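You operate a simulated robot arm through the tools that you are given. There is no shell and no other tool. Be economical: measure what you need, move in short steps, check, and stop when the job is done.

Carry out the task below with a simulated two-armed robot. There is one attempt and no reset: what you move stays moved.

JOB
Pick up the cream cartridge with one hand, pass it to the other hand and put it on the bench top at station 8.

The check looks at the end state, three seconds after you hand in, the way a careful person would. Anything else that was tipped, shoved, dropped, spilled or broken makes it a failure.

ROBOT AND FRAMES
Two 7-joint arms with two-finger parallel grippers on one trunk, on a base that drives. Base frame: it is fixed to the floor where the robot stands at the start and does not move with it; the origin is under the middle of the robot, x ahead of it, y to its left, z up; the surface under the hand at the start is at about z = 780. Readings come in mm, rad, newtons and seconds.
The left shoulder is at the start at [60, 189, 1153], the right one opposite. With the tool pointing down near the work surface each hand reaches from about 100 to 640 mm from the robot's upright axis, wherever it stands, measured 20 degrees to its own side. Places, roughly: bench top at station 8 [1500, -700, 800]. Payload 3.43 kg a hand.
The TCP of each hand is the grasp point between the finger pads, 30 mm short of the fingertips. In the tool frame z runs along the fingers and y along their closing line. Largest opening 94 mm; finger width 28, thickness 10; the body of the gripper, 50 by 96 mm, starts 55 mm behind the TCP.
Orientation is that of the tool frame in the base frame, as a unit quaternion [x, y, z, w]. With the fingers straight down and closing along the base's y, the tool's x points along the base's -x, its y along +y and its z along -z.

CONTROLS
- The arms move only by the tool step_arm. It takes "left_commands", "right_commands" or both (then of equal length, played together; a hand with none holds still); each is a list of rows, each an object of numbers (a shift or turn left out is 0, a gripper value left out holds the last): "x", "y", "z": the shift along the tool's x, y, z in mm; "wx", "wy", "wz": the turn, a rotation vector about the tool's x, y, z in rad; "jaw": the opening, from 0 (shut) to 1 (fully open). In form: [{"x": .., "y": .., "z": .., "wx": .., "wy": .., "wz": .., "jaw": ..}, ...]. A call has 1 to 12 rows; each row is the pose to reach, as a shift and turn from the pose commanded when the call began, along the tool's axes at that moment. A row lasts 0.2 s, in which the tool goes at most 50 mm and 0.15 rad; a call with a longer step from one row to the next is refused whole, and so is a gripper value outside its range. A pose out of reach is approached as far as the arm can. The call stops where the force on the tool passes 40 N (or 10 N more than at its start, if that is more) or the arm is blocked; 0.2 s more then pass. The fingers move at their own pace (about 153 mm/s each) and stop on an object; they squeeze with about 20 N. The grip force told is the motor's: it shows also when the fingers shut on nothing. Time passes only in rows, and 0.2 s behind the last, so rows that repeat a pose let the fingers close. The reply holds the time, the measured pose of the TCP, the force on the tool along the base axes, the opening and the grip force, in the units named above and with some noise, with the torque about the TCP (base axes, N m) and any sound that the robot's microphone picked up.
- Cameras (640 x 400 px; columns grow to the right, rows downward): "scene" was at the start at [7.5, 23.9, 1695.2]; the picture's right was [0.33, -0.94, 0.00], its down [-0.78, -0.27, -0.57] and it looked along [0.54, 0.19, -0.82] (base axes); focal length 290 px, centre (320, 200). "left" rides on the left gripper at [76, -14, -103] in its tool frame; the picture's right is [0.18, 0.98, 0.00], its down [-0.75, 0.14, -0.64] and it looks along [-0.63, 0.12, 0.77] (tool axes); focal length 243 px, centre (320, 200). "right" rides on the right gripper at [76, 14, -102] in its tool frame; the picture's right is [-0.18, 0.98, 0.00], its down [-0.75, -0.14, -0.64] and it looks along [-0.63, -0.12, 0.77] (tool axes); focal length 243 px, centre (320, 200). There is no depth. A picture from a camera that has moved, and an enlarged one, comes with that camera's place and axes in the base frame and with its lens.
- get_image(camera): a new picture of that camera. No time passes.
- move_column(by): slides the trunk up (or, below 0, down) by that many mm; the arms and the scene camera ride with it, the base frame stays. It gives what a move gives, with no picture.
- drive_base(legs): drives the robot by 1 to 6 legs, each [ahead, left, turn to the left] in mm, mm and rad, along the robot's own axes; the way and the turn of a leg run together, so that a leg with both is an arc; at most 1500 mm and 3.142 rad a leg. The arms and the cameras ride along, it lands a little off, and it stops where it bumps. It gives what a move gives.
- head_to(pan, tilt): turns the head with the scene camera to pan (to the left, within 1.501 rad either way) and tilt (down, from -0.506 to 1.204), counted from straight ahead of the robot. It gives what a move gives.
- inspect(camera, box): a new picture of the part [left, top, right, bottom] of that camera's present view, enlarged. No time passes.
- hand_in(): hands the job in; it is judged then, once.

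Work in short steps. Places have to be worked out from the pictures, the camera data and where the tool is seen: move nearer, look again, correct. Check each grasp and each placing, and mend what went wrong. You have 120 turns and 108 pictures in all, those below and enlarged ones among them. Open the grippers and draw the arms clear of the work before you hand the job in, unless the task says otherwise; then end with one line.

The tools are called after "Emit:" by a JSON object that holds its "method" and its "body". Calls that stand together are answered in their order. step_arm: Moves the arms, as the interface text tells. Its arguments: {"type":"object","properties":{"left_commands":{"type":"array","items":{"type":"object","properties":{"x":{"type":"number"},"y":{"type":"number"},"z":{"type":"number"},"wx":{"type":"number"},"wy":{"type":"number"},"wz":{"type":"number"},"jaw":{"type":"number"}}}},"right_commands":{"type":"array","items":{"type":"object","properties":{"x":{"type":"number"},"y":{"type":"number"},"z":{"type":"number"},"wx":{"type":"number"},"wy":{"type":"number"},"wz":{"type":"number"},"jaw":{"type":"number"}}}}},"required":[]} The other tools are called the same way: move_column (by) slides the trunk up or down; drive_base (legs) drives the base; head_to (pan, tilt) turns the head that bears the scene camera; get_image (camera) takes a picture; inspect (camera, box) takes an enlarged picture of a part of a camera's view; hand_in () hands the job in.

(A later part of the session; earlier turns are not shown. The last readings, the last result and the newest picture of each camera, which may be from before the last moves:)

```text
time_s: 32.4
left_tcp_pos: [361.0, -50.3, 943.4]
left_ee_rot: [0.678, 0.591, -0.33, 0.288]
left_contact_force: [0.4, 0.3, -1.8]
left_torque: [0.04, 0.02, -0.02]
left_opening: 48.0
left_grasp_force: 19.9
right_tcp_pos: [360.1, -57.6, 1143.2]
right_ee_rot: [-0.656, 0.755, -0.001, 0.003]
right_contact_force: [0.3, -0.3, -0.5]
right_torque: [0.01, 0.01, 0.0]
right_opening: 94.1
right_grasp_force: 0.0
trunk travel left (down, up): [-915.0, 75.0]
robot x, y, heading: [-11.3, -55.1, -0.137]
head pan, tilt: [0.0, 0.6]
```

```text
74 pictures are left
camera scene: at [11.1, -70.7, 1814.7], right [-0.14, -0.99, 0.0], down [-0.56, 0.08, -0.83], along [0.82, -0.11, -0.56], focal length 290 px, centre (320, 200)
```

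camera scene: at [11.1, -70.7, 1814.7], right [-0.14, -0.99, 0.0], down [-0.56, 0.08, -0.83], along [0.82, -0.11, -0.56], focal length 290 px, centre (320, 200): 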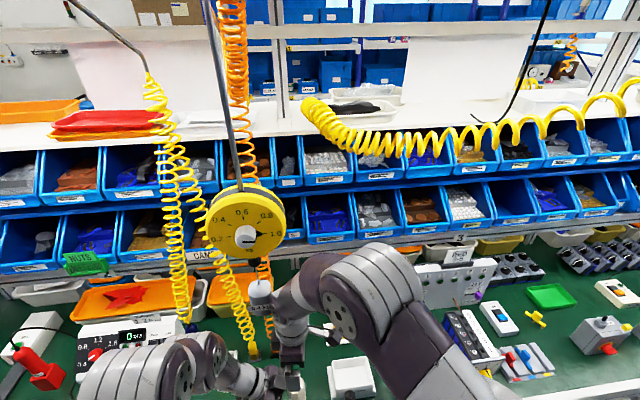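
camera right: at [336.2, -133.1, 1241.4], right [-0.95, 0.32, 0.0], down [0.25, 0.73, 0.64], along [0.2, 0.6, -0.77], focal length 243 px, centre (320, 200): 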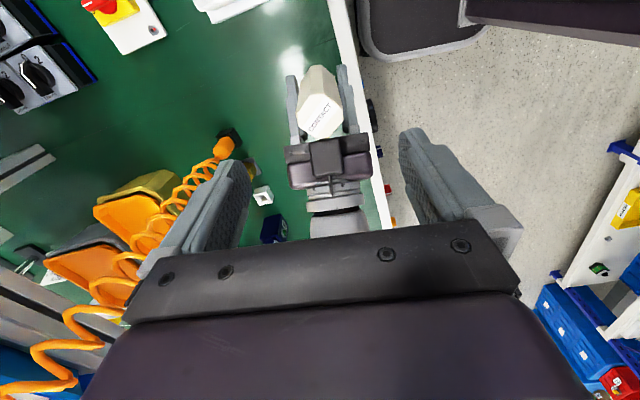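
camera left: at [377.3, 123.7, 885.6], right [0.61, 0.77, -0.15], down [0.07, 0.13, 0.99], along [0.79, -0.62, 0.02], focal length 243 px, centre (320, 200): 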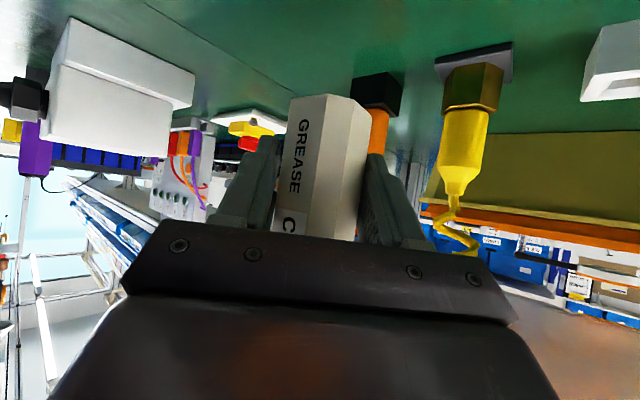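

The right wrist met the hanging 0.4 kg scale weight, which looks unmoved. I draw the right hand back away from it before doing the handover in open space.

Emit:
{"method": "step_arm", "body": {"right_commands": [{"x": 30, "y": 15}, {"x": 62, "y": 28}, {"x": 90, "y": 60}, {"x": 90, "y": 60}]}}

Emit:
{"method": "get_image", "body": {"camera": "scene"}}

Emit:
{"method": "head_to", "body": {"pan": 1.5, "tilt": 0.5}}

Emit:
{"method": "get_image", "body": {"camera": "scene"}}

```text
time_s: 33.4
left_tcp_pos: [365.3, -44.5, 941.5]
left_ee_rot: [0.676, 0.59, -0.333, 0.288]
left_contact_force: [-0.2, -0.2, -2.6]
left_torque: [0.02, 0.01, 0.03]
left_opening: 48.0
left_grasp_force: 20.0
right_tcp_pos: [291.6, -132.1, 1142.2]
right_ee_rot: [-0.656, 0.755, -0.002, 0.0]
right_contact_force: [-0.1, -0.2, -0.1]
right_torque: [-0.02, 0.03, 0.0]
right_opening: 93.9
right_grasp_force: 0.0
trunk travel left (down, up): [-915.0, 75.0]
robot x, y, heading: [-13.1, -58.7, -0.142]
head pan, tilt: [0.0, 0.6]
```

```text
73 pictures are left
camera scene: at [18.1, -61.5, 1814.6], right [-0.14, -0.99, 0.0], down [-0.56, 0.08, -0.82], along [0.82, -0.11, -0.57], focal length 290 px, centre (320, 200)
```

scene: 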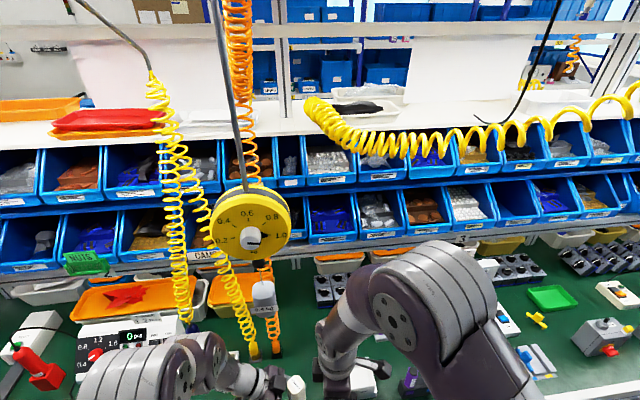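

```text
time_s: 35.0
left_tcp_pos: [364.8, -44.7, 941.2]
left_ee_rot: [0.677, 0.59, -0.333, 0.289]
left_contact_force: [0.5, 0.5, -2.1]
left_torque: [0.03, 0.02, -0.02]
left_opening: 48.1
left_grasp_force: 19.6
right_tcp_pos: [290.6, -133.3, 1141.8]
right_ee_rot: [-0.657, 0.754, -0.002, 0.0]
right_contact_force: [0.7, -0.5, 0.1]
right_torque: [0.01, 0.01, 0.01]
right_opening: 94.1
right_grasp_force: 0.0
trunk travel left (down, up): [-915.0, 75.0]
robot x, y, heading: [-10.0, -59.8, -0.136]
head pan, tilt: [1.499, 0.499]
```

```text
72 pictures are left
camera scene: at [-51.8, 38.4, 1823.8], right [0.98, -0.21, 0.0], down [-0.1, -0.47, -0.88], along [0.18, 0.86, -0.48], focal length 290 px, centre (320, 200)
```

scene: 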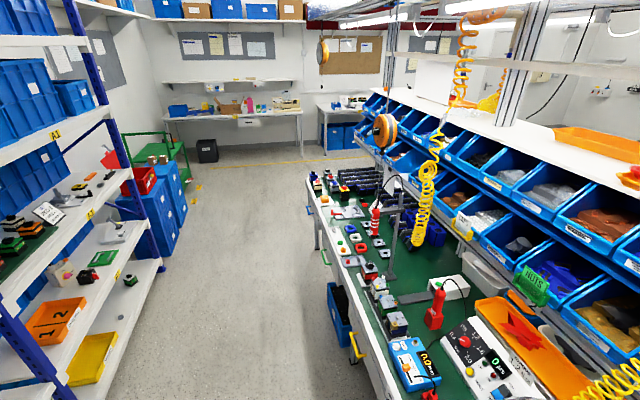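

The arm is off the weight and the weight hangs as before. The aisle is clear from about x=-1100 to the bench, so I back up 380 mm and straighten the heading.

Emit:
{"method": "drive_base", "body": {"legs": [[-380, 0, 0], [0, 0, 0.138]]}}

Emit:
{"method": "head_to", "body": {"pan": 0.1, "tilt": 0.8}}

Emit:
{"method": "get_image", "body": {"camera": "scene"}}

Emit:
{"method": "get_image", "body": {"camera": "right"}}

```text
time_s: 38.0
left_tcp_pos: [-17.2, 56.2, 941.6]
left_ee_rot: [0.633, 0.637, -0.311, 0.311]
left_contact_force: [-0.2, -0.2, -2.7]
left_torque: [0.04, 0.01, 0.0]
left_opening: 47.8
left_grasp_force: 20.7
right_tcp_pos: [-78.0, -39.2, 1141.6]
right_ee_rot: [-0.707, 0.707, -0.002, 0.0]
right_contact_force: [0.1, 0.1, 1.0]
right_torque: [0.02, -0.01, 0.01]
right_opening: 94.1
right_grasp_force: 0.0
trunk travel left (down, up): [-915.0, 75.0]
robot x, y, heading: [-390.2, -7.0, 0.001]
head pan, tilt: [1.499, 0.499]
```

```text
time_s: 39.5
left_tcp_pos: [-17.0, 58.5, 942.4]
left_ee_rot: [0.635, 0.635, -0.312, 0.31]
left_contact_force: [-0.3, -0.1, -2.7]
left_torque: [-0.02, -0.02, -0.01]
left_opening: 48.0
left_grasp_force: 19.7
right_tcp_pos: [-77.1, -39.0, 1140.5]
right_ee_rot: [0.707, -0.707, 0.002, 0.0]
right_contact_force: [-0.7, 0.4, -0.1]
right_torque: [-0.01, -0.02, -0.03]
right_opening: 94.0
right_grasp_force: 0.1
trunk travel left (down, up): [-915.0, 75.0]
robot x, y, heading: [-386.3, -7.0, 0.004]
head pan, tilt: [0.099, 0.799]
```

```text
71 pictures are left
camera scene: at [-367.1, 0.9, 1797.8], right [0.1, -0.99, 0.0], down [-0.71, -0.07, -0.7], along [0.69, 0.07, -0.72], focal length 290 px, centre (320, 200)
```

scene: 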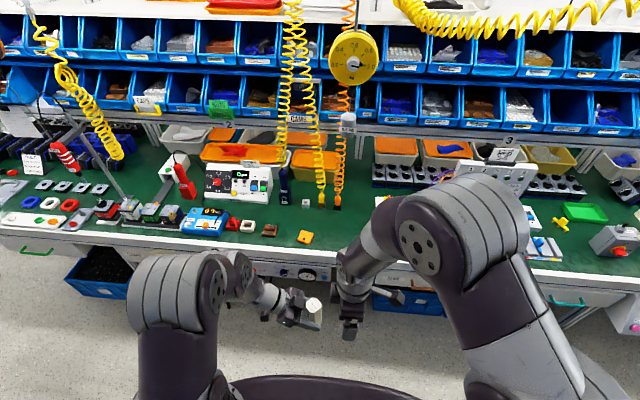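

```text
70 pictures are left
camera right: at [-91.4, -114.0, 1242.8], right [-0.98, 0.18, 0.0], down [0.14, 0.76, 0.64], along [0.12, 0.63, -0.77], focal length 243 px, centre (320, 200)
```

right: 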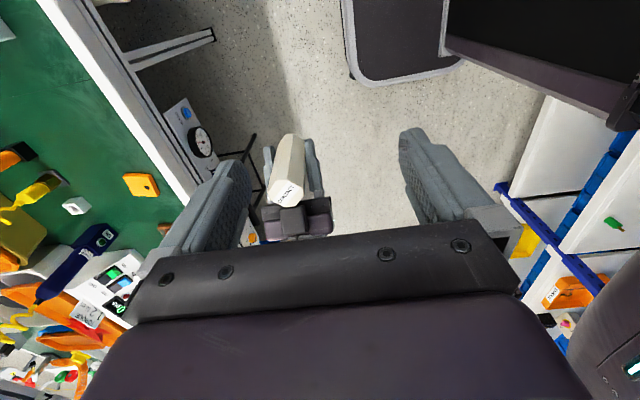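

All on the bench looks untouched. Cartridge top is at ≈[-19, 50, 1018] against right TCP [-77, -39, 1140]; I move the right hand above it.

Emit:
{"method": "step_arm", "body": {"right_commands": [{"x": -30, "y": -20}, {"x": -60, "y": -40}, {"x": -88, "y": -59}, {"x": -88, "y": -59}]}}

Emit:
{"method": "get_image", "body": {"camera": "right"}}

Emit:
{"method": "inspect", "body": {"camera": "scene", "box": [240, 240, 400, 340]}}

```text
time_s: 40.5
left_tcp_pos: [-17.8, 57.4, 941.8]
left_ee_rot: [0.634, 0.636, -0.311, 0.311]
left_contact_force: [0.2, 0.0, -3.0]
left_torque: [-0.01, -0.01, -0.04]
left_opening: 48.1
left_grasp_force: 19.9
right_tcp_pos: [-19.1, 50.7, 1141.5]
right_ee_rot: [-0.707, 0.707, -0.002, 0.001]
right_contact_force: [-0.4, -0.4, -0.6]
right_torque: [0.02, 0.0, 0.03]
right_opening: 94.0
right_grasp_force: 0.0
trunk travel left (down, up): [-915.0, 75.0]
robot x, y, heading: [-387.4, -6.9, -0.001]
head pan, tilt: [0.099, 0.799]
```

```text
69 pictures are left
camera right: at [-32.0, -24.1, 1243.4], right [-0.98, 0.18, 0.0], down [0.14, 0.75, 0.64], along [0.12, 0.63, -0.77], focal length 243 px, centre (320, 200)
```

right: 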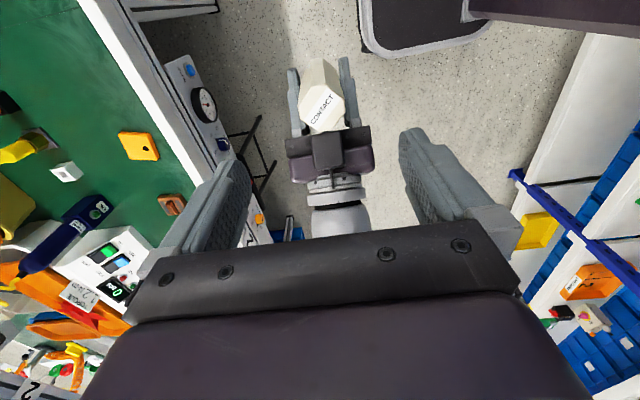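

```text
4.00 times, centred on (320, 290) of scene
camera zoom: at [-367.5, 0.5, 1797.8], right [0.1, -0.99, 0.0], down [-0.71, -0.07, -0.7], along [0.69, 0.07, -0.72], focal length 1160 px, centre (320, -160)
```

zoom: 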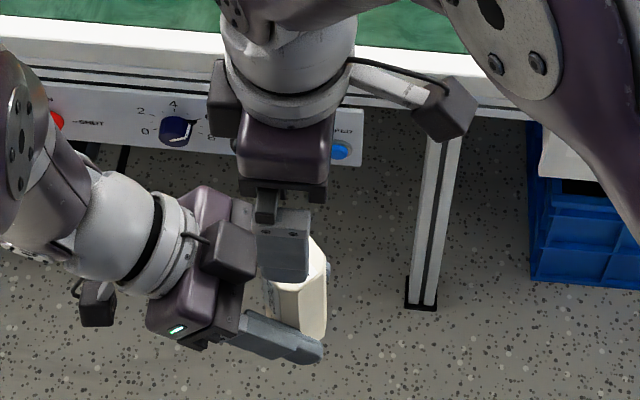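

Right hand is centred over the cartridge top. I descend 95 mm and check the clearance.

Emit:
{"method": "step_arm", "body": {"right_commands": [{"z": 32}, {"z": 64}, {"z": 95}, {"z": 95}]}}

Emit:
{"method": "get_image", "body": {"camera": "right"}}

Emit:
{"method": "inspect", "body": {"camera": "scene", "box": [240, 250, 400, 350]}}

Emit:
{"method": "get_image", "body": {"camera": "left"}}

```text
time_s: 41.5
left_tcp_pos: [-16.8, 58.4, 942.4]
left_ee_rot: [0.634, 0.635, -0.312, 0.312]
left_contact_force: [0.2, -0.5, -1.2]
left_torque: [0.05, 0.0, 0.03]
left_opening: 48.0
left_grasp_force: 19.7
right_tcp_pos: [-17.2, 48.5, 1046.6]
right_ee_rot: [0.707, -0.707, 0.002, -0.001]
right_contact_force: [0.5, 0.6, 0.0]
right_torque: [-0.02, 0.0, -0.02]
right_opening: 94.1
right_grasp_force: 0.0
trunk travel left (down, up): [-915.0, 75.0]
robot x, y, heading: [-385.9, -9.2, 0.002]
head pan, tilt: [0.099, 0.799]
```

```text
67 pictures are left
camera right: at [-32.1, -27.2, 1147.9], right [-0.98, 0.18, 0.0], down [0.14, 0.76, 0.64], along [0.12, 0.63, -0.77], focal length 243 px, centre (320, 200)
```

right: 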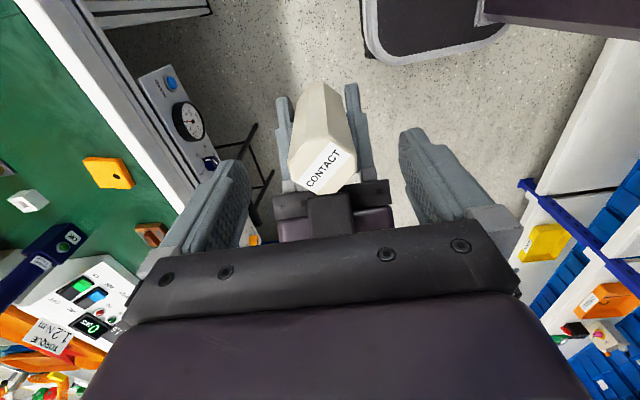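

```text
4.00 times, centred on (320, 300) of scene
camera zoom: at [-367.3, 1.0, 1797.8], right [0.1, -0.99, 0.0], down [-0.71, -0.07, -0.7], along [0.69, 0.07, -0.72], focal length 1160 px, centre (320, -200)
```

zoom: 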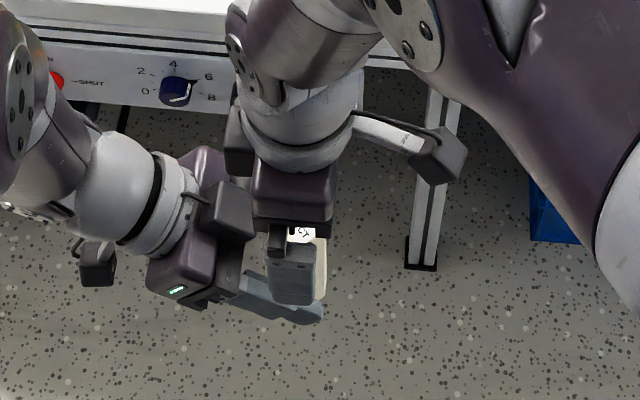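

```text
65 pictures are left
camera left: at [-31.9, 186.4, 943.7], right [0.98, 0.11, -0.15], down [0.14, 0.05, 0.99], along [0.12, -0.99, 0.03], focal length 243 px, centre (320, 200)
```

left: 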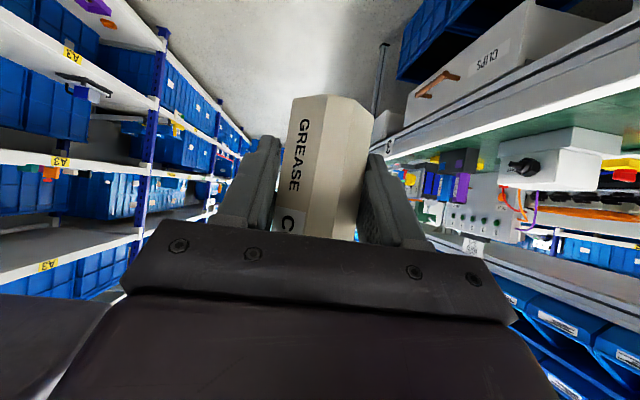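

The hand is centred (the cartridge ~4 mm further to +y). The boxes on the backs of both grippers come close to each other, so I enlarge that area.

Emit:
{"method": "inspect", "body": {"camera": "scene", "box": [276, 262, 340, 302]}}

```text
10.00 times, centred on (308, 282) of scene
camera zoom: at [-367.3, 1.0, 1797.8], right [0.1, -0.99, 0.0], down [-0.71, -0.07, -0.7], along [0.69, 0.07, -0.72], focal length 2900 px, centre (440, -620)
```

zoom: 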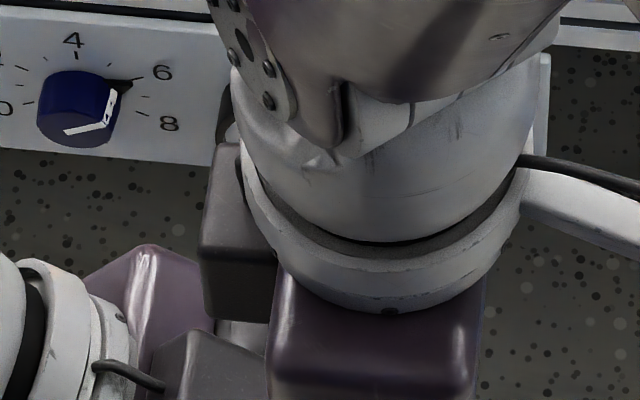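

Worked out in both tool frames, the boxes keep about 30 mm apart at the final height. I descend 40 mm with a 3 mm correction to +y.

Emit:
{"method": "step_arm", "body": {"right_commands": [{"x": -3, "z": 10}, {"x": -3, "z": 20}, {"x": -3, "z": 30}, {"x": -3, "z": 40}, {"x": -3, "z": 40}]}}

Emit:
{"method": "get_image", "body": {"camera": "right"}}

Emit:
{"method": "inspect", "body": {"camera": "scene", "box": [260, 260, 356, 320]}}

```text
time_s: 42.7
left_tcp_pos: [-16.7, 58.6, 943.4]
left_ee_rot: [0.633, 0.636, -0.312, 0.313]
left_contact_force: [-0.6, -0.4, -2.1]
left_torque: [0.02, 0.0, -0.01]
left_opening: 48.0
left_grasp_force: 20.1
right_tcp_pos: [-19.5, 51.7, 1005.8]
right_ee_rot: [-0.707, 0.707, -0.002, 0.001]
right_contact_force: [0.1, -0.4, 0.2]
right_torque: [0.01, 0.03, 0.01]
right_opening: 93.8
right_grasp_force: 0.0
trunk travel left (down, up): [-915.0, 75.0]
robot x, y, heading: [-389.1, -9.5, 0.007]
head pan, tilt: [0.099, 0.799]
```

```text
63 pictures are left
camera right: at [-32.4, -23.5, 1107.0], right [-0.98, 0.18, 0.0], down [0.14, 0.75, 0.64], along [0.12, 0.63, -0.77], focal length 243 px, centre (320, 200)
```

right: 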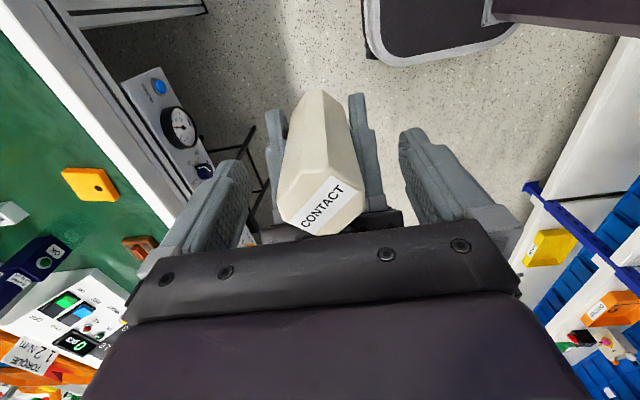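

```text
6.67 times, centred on (308, 290) of scene
camera zoom: at [-367.4, 0.8, 1797.8], right [0.1, -0.99, 0.0], down [-0.71, -0.07, -0.7], along [0.69, 0.07, -0.72], focal length 1933 px, centre (400, -400)
```

zoom: 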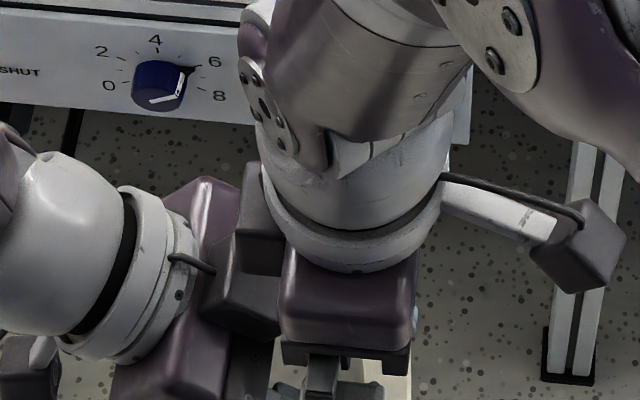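

The cartridge top is exactly on the right hand's axis, no contact. Closing the right hand.

Emit:
{"method": "step_arm", "body": {"right_commands": [{"jaw": 0.55}, {"jaw": 0.45}, {"jaw": 0.3}, {"jaw": 0.2}, {"jaw": 0.2}]}}

Emit:
{"method": "get_image", "body": {"camera": "right"}}

```text
time_s: 43.9
left_tcp_pos: [-18.1, 58.9, 943.0]
left_ee_rot: [0.634, 0.635, -0.311, 0.312]
left_contact_force: [1.1, 0.5, -2.3]
left_torque: [0.05, 0.22, -0.13]
left_opening: 47.9
left_grasp_force: 20.1
right_tcp_pos: [-18.7, 51.7, 1005.5]
right_ee_rot: [-0.707, 0.707, -0.002, 0.001]
right_contact_force: [-1.5, -0.6, 0.1]
right_torque: [-0.04, -0.17, 0.15]
right_opening: 45.3
right_grasp_force: 20.2
trunk travel left (down, up): [-915.0, 75.0]
robot x, y, heading: [-387.5, -6.7, 0.003]
head pan, tilt: [0.099, 0.799]
```

```text
61 pictures are left
camera right: at [-32.4, -23.5, 1107.0], right [-0.98, 0.18, 0.0], down [0.14, 0.76, 0.64], along [0.12, 0.63, -0.77], focal length 243 px, centre (320, 200)
```

right: 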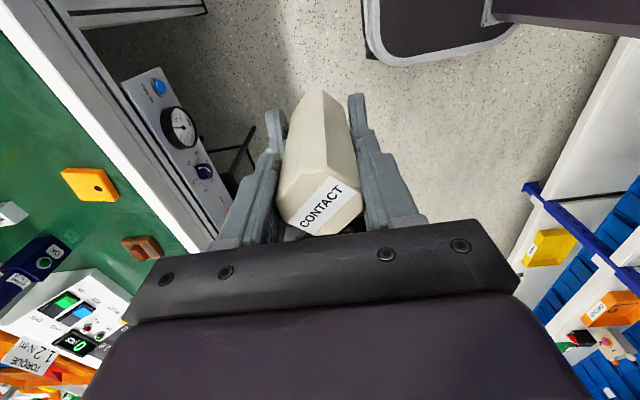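

The right hand holds it (45.3 mm, 20 N). I open the left hand, then slide it out horizontally to +y.

Emit:
{"method": "step_arm", "body": {"left_commands": [{"jaw": 0.8}, {"jaw": 1.0}, {"jaw": 1.0}]}}

Emit:
{"method": "step_arm", "body": {"left_commands": [{"x": 12, "z": -16, "jaw": 1.0}, {"x": 31, "z": -39, "jaw": 1.0}, {"x": 56, "z": -71, "jaw": 1.0}, {"x": 80, "z": -102, "jaw": 1.0}, {"x": 105, "z": -134, "jaw": 1.0}]}}

Emit:
{"method": "get_image", "body": {"camera": "scene"}}

Emit:
{"method": "get_image", "body": {"camera": "right"}}

```text
time_s: 44.7
left_tcp_pos: [-18.8, 59.5, 940.6]
left_ee_rot: [0.634, 0.636, -0.312, 0.311]
left_contact_force: [0.3, -0.5, 0.5]
left_torque: [0.01, 0.06, 0.03]
left_opening: 94.0
left_grasp_force: 0.1
right_tcp_pos: [-18.4, 52.3, 1004.6]
right_ee_rot: [-0.707, 0.707, -0.002, 0.001]
right_contact_force: [0.2, 0.1, -0.3]
right_torque: [0.01, -0.02, -0.03]
right_opening: 45.0
right_grasp_force: 19.8
trunk travel left (down, up): [-915.0, 75.0]
robot x, y, heading: [-390.2, -7.1, 0.007]
head pan, tilt: [0.099, 0.799]
```

```text
time_s: 45.9
left_tcp_pos: [-15.5, 226.2, 940.8]
left_ee_rot: [0.634, 0.641, -0.311, 0.302]
left_contact_force: [0.2, -0.4, 0.0]
left_torque: [-0.01, 0.02, -0.01]
left_opening: 93.9
left_grasp_force: 0.0
right_tcp_pos: [-18.0, 53.5, 1004.0]
right_ee_rot: [0.707, -0.707, 0.003, 0.0]
right_contact_force: [0.6, 0.5, 0.0]
right_torque: [-0.01, -0.01, 0.01]
right_opening: 45.0
right_grasp_force: 19.8
trunk travel left (down, up): [-915.0, 75.0]
robot x, y, heading: [-387.7, -5.5, 0.001]
head pan, tilt: [0.099, 0.799]
```

```text
60 pictures are left
camera scene: at [-366.8, 3.1, 1797.8], right [0.1, -0.99, 0.0], down [-0.71, -0.07, -0.7], along [0.69, 0.07, -0.72], focal length 290 px, centre (320, 200)
```

scene: 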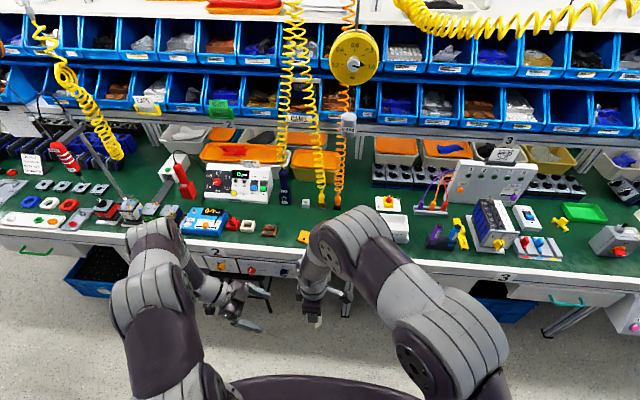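

```text
59 pictures are left
camera right: at [-32.2, -22.2, 1107.0], right [-0.98, 0.18, 0.0], down [0.14, 0.76, 0.64], along [0.12, 0.63, -0.77], focal length 243 px, centre (320, 200)
```

right: 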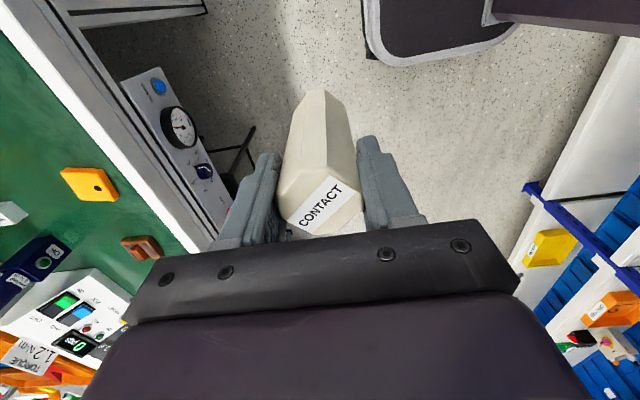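

Handover done; the cartridge is held by the right hand only. I move the right hand back to its side and up a little, and un-tilt the left hand.

Emit:
{"method": "step_arm", "body": {"right_commands": [{"x": 36, "z": -10}, {"x": 72, "z": -25}, {"x": 108, "z": -40}, {"x": 144, "z": -60}, {"x": 144, "z": -60, "wz": 0.12}, {"x": 144, "z": -60, "wz": 0.24}, {"x": 144, "z": -60, "wz": 0.36}], "left_commands": [{"wy": 0.13}, {"wy": 0.26}, {"wy": 0.4}, {"wy": 0.53}, {"wy": 0.66}, {"wy": 0.79}, {"wy": 0.9}]}}

Emit:
{"method": "step_arm", "body": {"right_commands": [{"wz": 0.11}, {"wz": 0.22}, {"wz": 0.33}, {"wz": 0.44}, {"wz": 0.55}, {"wz": 0.66}, {"wz": 0.77}, {"wz": 0.88}, {"wz": 0.99}, {"wz": 1.1}, {"wz": 1.21}], "left_commands": [{"wz": -0.14}, {"wz": -0.28}, {"wz": -0.42}, {"wz": -0.56}, {"wz": -0.7}, {"wz": -0.84}, {"wz": -0.98}, {"wz": -1.12}, {"wz": -1.26}, {"wz": -1.4}, {"wz": -1.54}]}}

Emit:
{"method": "get_image", "body": {"camera": "scene"}}

```text
time_s: 47.5
left_tcp_pos: [-17.7, 227.4, 940.9]
left_ee_rot: [0.706, 0.708, -0.004, 0.003]
left_contact_force: [0.3, -0.1, 0.2]
left_torque: [0.0, 0.02, 0.0]
left_opening: 93.8
left_grasp_force: 0.1
right_tcp_pos: [-17.3, -92.6, 1066.9]
right_ee_rot: [-0.568, 0.823, -0.001, 0.001]
right_contact_force: [1.2, 0.0, -2.3]
right_torque: [0.01, 0.03, 0.0]
right_opening: 44.9
right_grasp_force: 20.1
trunk travel left (down, up): [-915.0, 75.0]
robot x, y, heading: [-385.3, -6.3, -0.0]
head pan, tilt: [0.099, 0.799]
```

```text
time_s: 49.9
left_tcp_pos: [-17.4, 229.1, 940.5]
left_ee_rot: [0.013, 1.0, -0.005, -0.002]
left_contact_force: [-0.5, 0.5, 0.6]
left_torque: [0.01, 0.04, 0.0]
left_opening: 94.1
left_grasp_force: 0.1
right_tcp_pos: [-18.6, -91.2, 1068.8]
right_ee_rot: [0.001, 1.0, -0.001, 0.002]
right_contact_force: [-0.1, 0.1, -2.5]
right_torque: [-0.01, 0.02, 0.03]
right_opening: 44.9
right_grasp_force: 20.1
trunk travel left (down, up): [-915.0, 75.0]
robot x, y, heading: [-387.6, -10.0, 0.0]
head pan, tilt: [0.099, 0.799]
```

```text
58 pictures are left
camera scene: at [-367.1, 0.8, 1797.8], right [0.1, -0.99, 0.0], down [-0.71, -0.07, -0.7], along [0.69, 0.07, -0.72], focal length 290 px, centre (320, 200)
```

scene: 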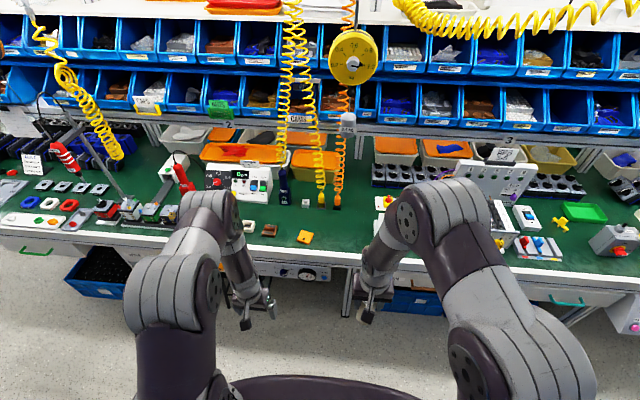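

Both hands are tucked and the cartridge is secure. I turn to face +y and look along the lane.

Emit:
{"method": "drive_base", "body": {"legs": [[0, 0, 1.571]]}}

Emit:
{"method": "head_to", "body": {"pan": 0.0, "tilt": 0.35}}

Emit:
{"method": "get_image", "body": {"camera": "scene"}}

```text
time_s: 54.1
left_tcp_pos: [-621.0, 363.6, 941.2]
left_ee_rot: [-0.694, 0.72, -0.005, 0.003]
left_contact_force: [-1.0, -0.2, 1.4]
left_torque: [0.02, -0.03, 0.0]
left_opening: 94.2
left_grasp_force: 0.1
right_tcp_pos: [-299.7, 362.3, 1066.1]
right_ee_rot: [-0.705, 0.709, 0.0, 0.002]
right_contact_force: [-0.1, -0.2, -2.9]
right_torque: [-0.03, 0.03, 0.0]
right_opening: 45.3
right_grasp_force: 20.1
trunk travel left (down, up): [-915.0, 75.0]
robot x, y, heading: [-384.0, -7.0, 1.564]
head pan, tilt: [0.099, 0.799]
```

```text
time_s: 55.0
left_tcp_pos: [-620.6, 364.6, 940.7]
left_ee_rot: [-0.694, 0.719, -0.005, 0.003]
left_contact_force: [1.0, 1.0, -0.4]
left_torque: [0.03, -0.01, 0.0]
left_opening: 93.9
left_grasp_force: 0.1
right_tcp_pos: [-300.8, 360.1, 1066.8]
right_ee_rot: [-0.705, 0.709, 0.0, 0.002]
right_contact_force: [0.9, 0.9, -2.7]
right_torque: [-0.03, -0.01, 0.0]
right_opening: 45.0
right_grasp_force: 20.1
trunk travel left (down, up): [-915.0, 75.0]
robot x, y, heading: [-387.4, -9.9, 1.567]
head pan, tilt: [0.0, 0.351]
```

```text
57 pictures are left
camera scene: at [-387.7, 26.3, 1837.4], right [1.0, -0.01, 0.0], down [0.0, -0.34, -0.94], along [0.0, 0.94, -0.34], focal length 290 px, centre (320, 200)
```

scene: 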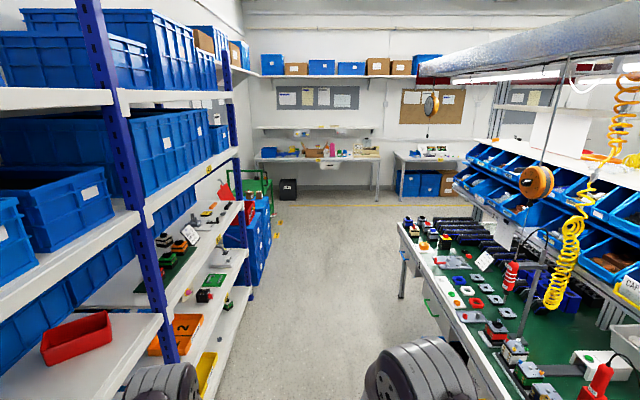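

The lane is clear with about 1.25 m at its narrowest. I drive 2900 mm ahead, easing slightly to the right.

Emit:
{"method": "drive_base", "body": {"legs": [[1450, -60, 0], [1450, 0, 0]]}}

Emit:
{"method": "head_to", "body": {"pan": -1.2, "tilt": 0.35}}

Emit:
{"method": "get_image", "body": {"camera": "scene"}}

```text
time_s: 69.0
left_tcp_pos: [-528.2, 3266.4, 941.3]
left_ee_rot: [-0.69, 0.723, -0.005, 0.003]
left_contact_force: [0.2, -0.5, 0.6]
left_torque: [0.01, 0.0, 0.0]
left_opening: 93.8
left_grasp_force: 0.2
right_tcp_pos: [-209.6, 3260.3, 1067.3]
right_ee_rot: [-0.7, 0.714, 0.001, 0.002]
right_contact_force: [-0.4, -0.5, -1.8]
right_torque: [-0.01, 0.01, -0.05]
right_opening: 45.0
right_grasp_force: 19.9
trunk travel left (down, up): [-915.0, 75.0]
robot x, y, heading: [-296.6, 2892.6, 1.555]
head pan, tilt: [0.0, 0.351]
```

```text
time_s: 70.4
left_tcp_pos: [-529.5, 3267.6, 941.3]
left_ee_rot: [-0.691, 0.723, -0.005, 0.004]
left_contact_force: [-0.3, -0.4, 0.2]
left_torque: [-0.02, -0.03, 0.01]
left_opening: 94.0
left_grasp_force: 0.1
right_tcp_pos: [-209.6, 3260.9, 1067.4]
right_ee_rot: [-0.7, 0.714, 0.0, 0.002]
right_contact_force: [-0.1, 0.0, -2.7]
right_torque: [0.0, 0.02, -0.01]
right_opening: 45.0
right_grasp_force: 20.3
trunk travel left (down, up): [-915.0, 75.0]
robot x, y, heading: [-297.2, 2899.8, 1.556]
head pan, tilt: [-1.201, 0.351]
```

```text
56 pictures are left
camera scene: at [-214.4, 2866.0, 1837.5], right [0.35, -0.94, 0.0], down [-0.32, -0.12, -0.94], along [0.88, 0.32, -0.34], focal length 290 px, centre (320, 200)
```

scene: 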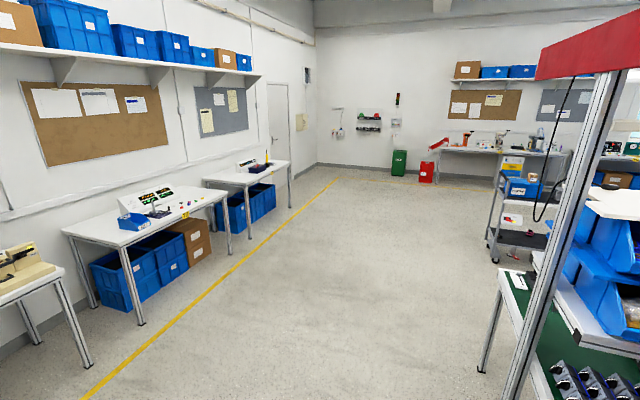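

The bench's far leg stands at x≈1620, so its far side is open; floor between bench end and desks is clear. I strafe right to about x=2350 and look down the far aisle.

Emit:
{"method": "drive_base", "body": {"legs": [[200, 0, 0.015], [0, -1320, 0], [0, -1320, 0]]}}

Emit:
{"method": "head_to", "body": {"pan": -1.5, "tilt": 0.3}}

Emit:
{"method": "get_image", "body": {"camera": "scene"}}

```text
time_s: 84.6
left_tcp_pos: [2116.4, 3500.0, 941.7]
left_ee_rot: [-0.705, 0.709, -0.005, 0.004]
left_contact_force: [0.8, -0.2, -0.2]
left_torque: [0.0, -0.02, 0.02]
left_opening: 93.9
left_grasp_force: 0.0
right_tcp_pos: [2437.2, 3507.8, 1066.7]
right_ee_rot: [0.715, -0.699, -0.002, -0.001]
right_contact_force: [0.5, -0.5, -3.0]
right_torque: [-0.02, -0.01, -0.02]
right_opening: 45.4
right_grasp_force: 19.7
trunk travel left (down, up): [-915.0, 75.0]
robot x, y, heading: [2361.5, 3135.8, 1.596]
head pan, tilt: [-1.201, 0.351]
```

```text
time_s: 85.4
left_tcp_pos: [2117.8, 3500.3, 941.3]
left_ee_rot: [-0.705, 0.709, -0.004, 0.004]
left_contact_force: [-0.8, 1.2, 0.7]
left_torque: [-0.01, 0.0, 0.02]
left_opening: 94.0
left_grasp_force: 0.1
right_tcp_pos: [2436.3, 3508.2, 1066.5]
right_ee_rot: [0.716, -0.698, 0.0, -0.002]
right_contact_force: [0.4, 0.4, -1.6]
right_torque: [-0.02, 0.01, 0.0]
right_opening: 45.0
right_grasp_force: 20.5
trunk travel left (down, up): [-915.0, 75.0]
robot x, y, heading: [2359.9, 3137.6, 1.596]
head pan, tilt: [-1.499, 0.3]
```

```text
55 pictures are left
camera scene: at [2455.8, 3086.0, 1842.2], right [0.1, -1.0, 0.0], down [-0.29, -0.03, -0.96], along [0.95, 0.09, -0.3], focal length 290 px, centre (320, 200)
```

scene: 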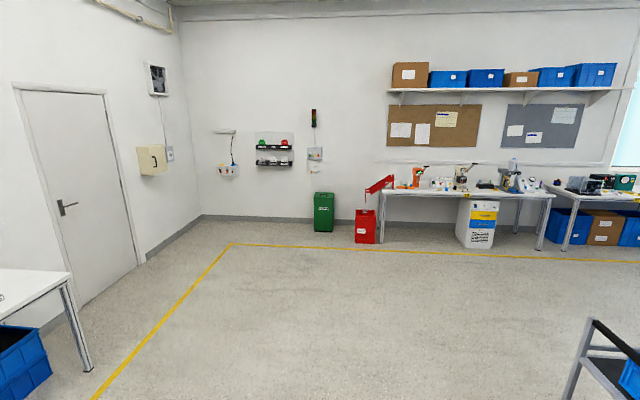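

Open floor here, with a cart farther along. I turn to face -x (toward the bench side) and look down the far aisle to the left.

Emit:
{"method": "drive_base", "body": {"legs": [[0, 0, 1.545]]}}

Emit:
{"method": "head_to", "body": {"pan": 1.4, "tilt": 0.35}}

Emit:
{"method": "get_image", "body": {"camera": "scene"}}

```text
time_s: 89.6
left_tcp_pos: [1997.1, 2893.0, 940.9]
left_ee_rot: [1.0, -0.004, 0.001, -0.006]
left_contact_force: [-0.1, -0.2, -0.7]
left_torque: [0.01, 0.01, -0.03]
left_opening: 94.3
left_grasp_force: 0.0
right_tcp_pos: [1990.1, 3212.1, 1066.9]
right_ee_rot: [1.0, 0.011, -0.001, -0.001]
right_contact_force: [-0.1, -0.5, -2.9]
right_torque: [0.0, 0.0, -0.02]
right_opening: 45.5
right_grasp_force: 19.1
trunk travel left (down, up): [-915.0, 75.0]
robot x, y, heading: [2362.0, 3138.3, -3.123]
head pan, tilt: [-1.499, 0.3]
```

```text
time_s: 92.1
left_tcp_pos: [1995.9, 2893.2, 941.2]
left_ee_rot: [1.0, -0.004, 0.001, -0.006]
left_contact_force: [0.7, -0.4, 0.9]
left_torque: [-0.02, 0.0, 0.02]
left_opening: 93.9
left_grasp_force: 0.1
right_tcp_pos: [1991.4, 3212.6, 1067.0]
right_ee_rot: [1.0, 0.01, -0.001, -0.001]
right_contact_force: [1.4, 0.0, -3.0]
right_torque: [-0.02, -0.02, -0.04]
right_opening: 45.4
right_grasp_force: 19.8
trunk travel left (down, up): [-915.0, 75.0]
robot x, y, heading: [2357.6, 3135.7, -3.119]
head pan, tilt: [1.4, 0.351]
```

```text
54 pictures are left
camera scene: at [2406.7, 3045.7, 1837.5], right [-0.99, 0.15, 0.0], down [0.05, 0.34, -0.94], along [-0.14, -0.93, -0.34], focal length 290 px, centre (320, 200)
```

scene: 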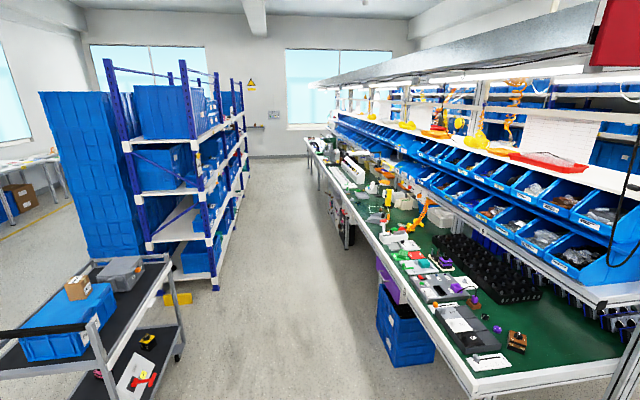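

The far aisle is clear (bench parts to x≈1715, shelves from x≈3080). I strafe left along its middle toward y≈-780.

Emit:
{"method": "drive_base", "body": {"legs": [[0, 0, -0.02], [0, 1300, 0], [0, 1300, 0]]}}

Emit:
{"method": "head_to", "body": {"pan": 0.8, "tilt": 0.4}}

Emit:
{"method": "get_image", "body": {"camera": "scene"}}

```text
time_s: 105.2
left_tcp_pos: [2005.6, 281.7, 941.3]
left_ee_rot: [1.0, -0.016, 0.001, -0.006]
left_contact_force: [-0.3, -0.6, 0.7]
left_torque: [-0.01, -0.02, 0.02]
left_opening: 94.0
left_grasp_force: 0.0
right_tcp_pos: [2007.4, 601.6, 1066.6]
right_ee_rot: [1.0, -0.002, -0.001, -0.001]
right_contact_force: [-0.4, 0.0, -2.1]
right_torque: [-0.01, -0.01, 0.03]
right_opening: 45.7
right_grasp_force: 20.2
trunk travel left (down, up): [-915.0, 75.0]
robot x, y, heading: [2376.3, 518.7, 3.139]
head pan, tilt: [1.4, 0.351]
```

```text
time_s: 106.2
left_tcp_pos: [2005.8, 281.9, 939.8]
left_ee_rot: [1.0, -0.016, 0.001, -0.006]
left_contact_force: [0.5, -1.6, -0.5]
left_torque: [-0.04, 0.03, -0.03]
left_opening: 94.0
left_grasp_force: 0.0
right_tcp_pos: [2007.2, 601.2, 1067.0]
right_ee_rot: [1.0, -0.002, 0.0, -0.001]
right_contact_force: [-0.3, 0.1, -2.4]
right_torque: [0.01, -0.02, 0.01]
right_opening: 45.2
right_grasp_force: 20.1
trunk travel left (down, up): [-915.0, 75.0]
robot x, y, heading: [2377.6, 516.0, 3.141]
head pan, tilt: [0.799, 0.4]
```

```text
53 pictures are left
camera scene: at [2370.8, 449.6, 1832.9], right [-0.72, 0.7, 0.0], down [0.27, 0.28, -0.92], along [-0.64, -0.66, -0.39], focal length 290 px, centre (320, 200)
```

scene: 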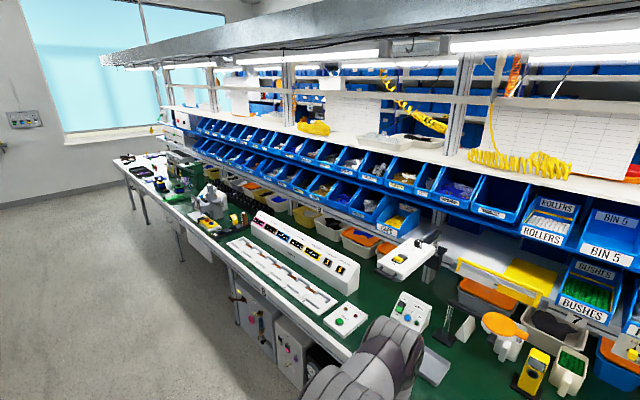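

The nominal station 8 spot projects near (290, 266), by the long test panel. I enlarge there to read the station number and find free bench top.

Emit:
{"method": "inspect", "body": {"camera": "scene", "box": [200, 200, 440, 350]}}

Emit:
{"method": "drive_base", "body": {"legs": [[0, 1000, 0]]}}

Emit:
{"method": "head_to", "body": {"pan": 0.1, "tilt": 0.6}}

Emit:
{"method": "get_image", "body": {"camera": "scene"}}

```text
2.67 times, centred on (320, 275) of scene
camera zoom: at [2370.8, 449.6, 1832.9], right [-0.72, 0.7, 0.0], down [0.27, 0.28, -0.92], along [-0.64, -0.66, -0.39], focal length 773 px, centre (320, 0)
```

zoom: 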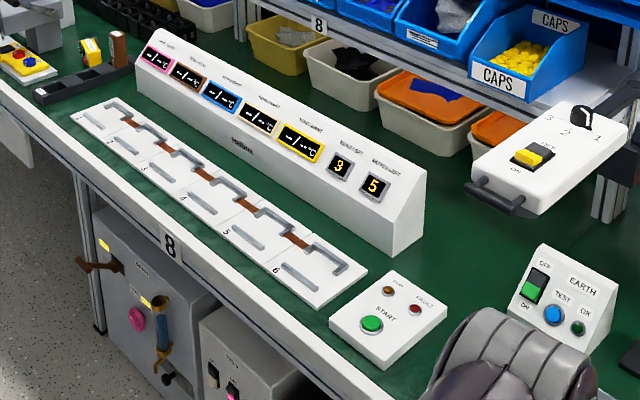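

```text
time_s: 111.4
left_tcp_pos: [2004.8, -717.0, 940.8]
left_ee_rot: [1.0, -0.016, 0.001, -0.007]
left_contact_force: [-0.1, 0.9, 0.6]
left_torque: [0.0, 0.0, -0.02]
left_opening: 94.0
left_grasp_force: 0.0
right_tcp_pos: [2005.7, -397.4, 1067.5]
right_ee_rot: [1.0, -0.001, -0.001, 0.0]
right_contact_force: [0.2, -0.5, -2.3]
right_torque: [0.03, 0.0, 0.01]
right_opening: 45.5
right_grasp_force: 19.9
trunk travel left (down, up): [-915.0, 75.0]
robot x, y, heading: [2373.6, -480.4, 3.14]
head pan, tilt: [0.799, 0.4]
```

```text
time_s: 112.5
left_tcp_pos: [2003.1, -717.2, 941.6]
left_ee_rot: [1.0, -0.016, 0.0, -0.005]
left_contact_force: [-0.1, -0.3, 0.4]
left_torque: [0.03, 0.02, -0.02]
left_opening: 93.9
left_grasp_force: 0.1
right_tcp_pos: [2004.8, -398.4, 1066.6]
right_ee_rot: [1.0, -0.001, 0.0, -0.001]
right_contact_force: [0.4, 0.4, -1.7]
right_torque: [-0.01, -0.01, 0.0]
right_opening: 45.4
right_grasp_force: 19.9
trunk travel left (down, up): [-915.0, 75.0]
robot x, y, heading: [2374.8, -482.5, 3.14]
head pan, tilt: [0.099, 0.6]
```

```text
51 pictures are left
camera scene: at [2345.5, -491.2, 1814.7], right [-0.1, 1.0, 0.0], down [0.56, 0.06, -0.83], along [-0.82, -0.08, -0.56], focal length 290 px, centre (320, 200)
```

scene: 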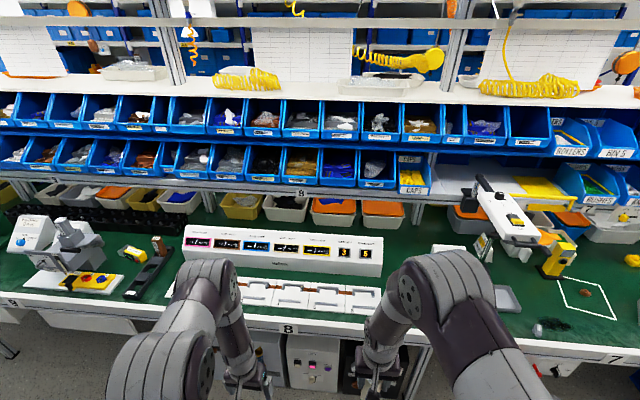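

Signs put station 8 at y≈-85 to -1265, centred at -675. The panel and jig fill the middle; I use the hand cameras and a steeper head view to find free bench top.

Emit:
{"method": "get_image", "body": {"camera": "right"}}

Emit:
{"method": "get_image", "body": {"camera": "left"}}

Emit:
{"method": "inspect", "body": {"camera": "scene", "box": [360, 200, 600, 350]}}

Emit:
{"method": "inspect", "body": {"camera": "scene", "box": [100, 200, 340, 350]}}

```text
50 pictures are left
camera right: at [2082.7, -412.0, 1167.8], right [-0.19, -0.98, 0.0], down [-0.75, 0.14, 0.64], along [-0.63, 0.12, -0.76], focal length 243 px, centre (320, 200)
```

right: 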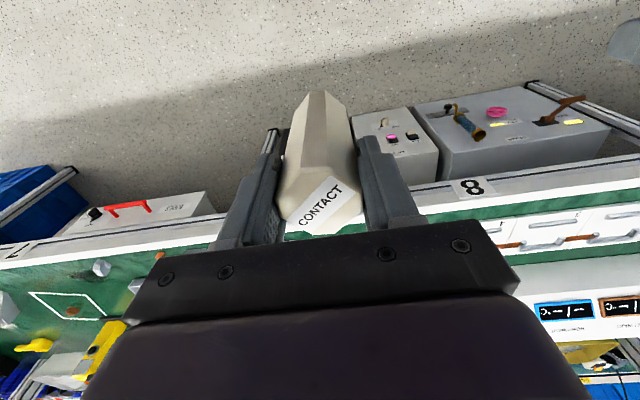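

```text
49 pictures are left
camera left: at [2080.4, -706.6, 1043.0], right [0.15, -0.99, -0.01], down [-0.76, -0.12, 0.64], along [-0.63, -0.09, -0.77], focal length 243 px, centre (320, 200)
```

left: 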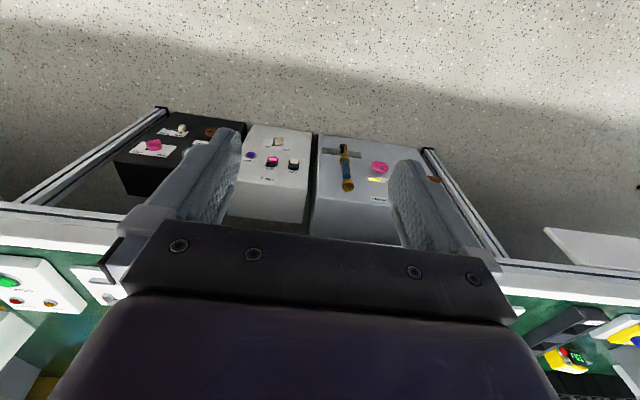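

```text
2.67 times, centred on (480, 275) of scene
camera zoom: at [2345.5, -491.2, 1814.7], right [-0.1, 1.0, 0.0], down [0.56, 0.06, -0.83], along [-0.82, -0.08, -0.56], focal length 773 px, centre (-107, 0)
```

zoom: 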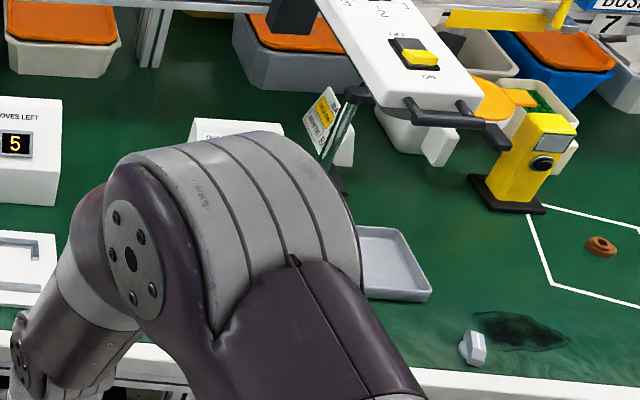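

```text
2.67 times, centred on (220, 275) of scene
camera zoom: at [2345.5, -491.2, 1814.7], right [-0.1, 1.0, 0.0], down [0.56, 0.06, -0.83], along [-0.82, -0.08, -0.56], focal length 773 px, centre (587, 0)
```

zoom: 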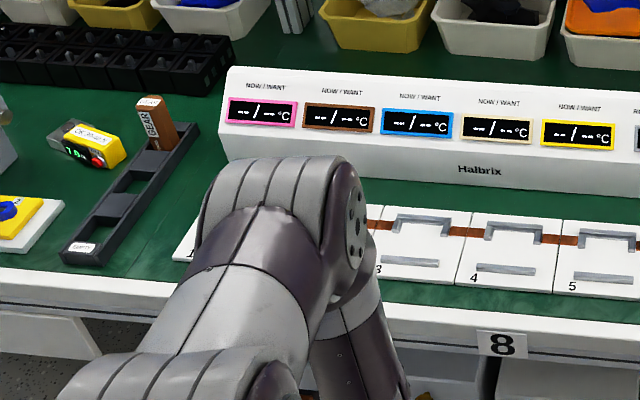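

The best free patch in station 8 is behind the START box, right of the panel, at roughly [1400, -190]; a tool head hangs near [1690, 44, 1255], to be kept clear of. I drive 280 mm nearer and look with both cameras.

Emit:
{"method": "drive_base", "body": {"legs": [[280, 0, 0]]}}

Emit:
{"method": "head_to", "body": {"pan": -0.35, "tilt": 0.75}}

Emit:
{"method": "get_image", "body": {"camera": "scene"}}

Emit:
{"method": "get_image", "body": {"camera": "right"}}

```text
time_s: 114.4
left_tcp_pos: [1729.5, -715.5, 941.0]
left_ee_rot: [1.0, -0.018, 0.0, -0.006]
left_contact_force: [0.0, -0.8, -0.4]
left_torque: [-0.04, 0.03, 0.01]
left_opening: 93.9
left_grasp_force: 0.0
right_tcp_pos: [1731.8, -395.9, 1066.1]
right_ee_rot: [1.0, -0.003, -0.002, -0.001]
right_contact_force: [0.6, -0.3, -2.4]
right_torque: [0.0, -0.04, 0.0]
right_opening: 45.6
right_grasp_force: 19.6
trunk travel left (down, up): [-915.0, 75.0]
robot x, y, heading: [2097.9, -480.5, 3.136]
head pan, tilt: [0.099, 0.6]
```

```text
time_s: 115.3
left_tcp_pos: [1727.1, -715.6, 941.8]
left_ee_rot: [1.0, -0.018, 0.002, -0.006]
left_contact_force: [-0.3, 0.1, 0.1]
left_torque: [-0.02, 0.02, 0.01]
left_opening: 94.3
left_grasp_force: 0.0
right_tcp_pos: [1729.0, -396.7, 1067.1]
right_ee_rot: [1.0, -0.003, -0.001, -0.001]
right_contact_force: [1.4, -0.1, -2.5]
right_torque: [0.0, -0.04, 0.02]
right_opening: 45.4
right_grasp_force: 19.5
trunk travel left (down, up): [-915.0, 75.0]
robot x, y, heading: [2099.8, -481.6, 3.141]
head pan, tilt: [-0.351, 0.75]
```

```text
46 pictures are left
camera scene: at [2079.4, -453.4, 1801.8], right [0.35, 0.94, 0.0], down [0.64, -0.24, -0.73], along [-0.69, 0.25, -0.68], focal length 290 px, centre (320, 200)
```

scene: 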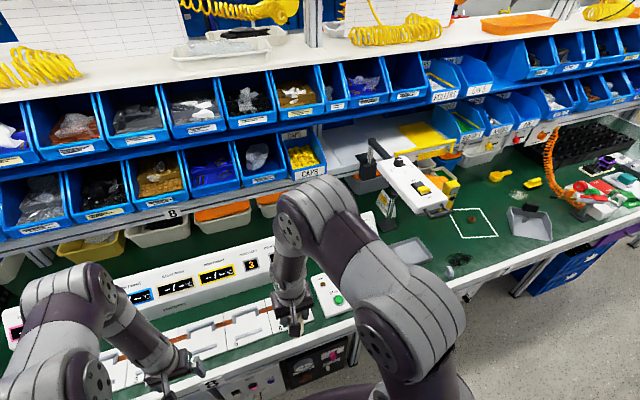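

```text
45 pictures are left
camera right: at [1806.7, -410.8, 1167.8], right [-0.19, -0.98, 0.0], down [-0.75, 0.14, 0.64], along [-0.63, 0.12, -0.77], focal length 243 px, centre (320, 200)
```

right: 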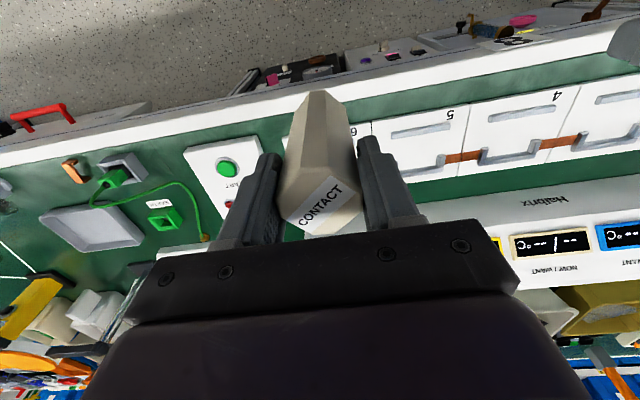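

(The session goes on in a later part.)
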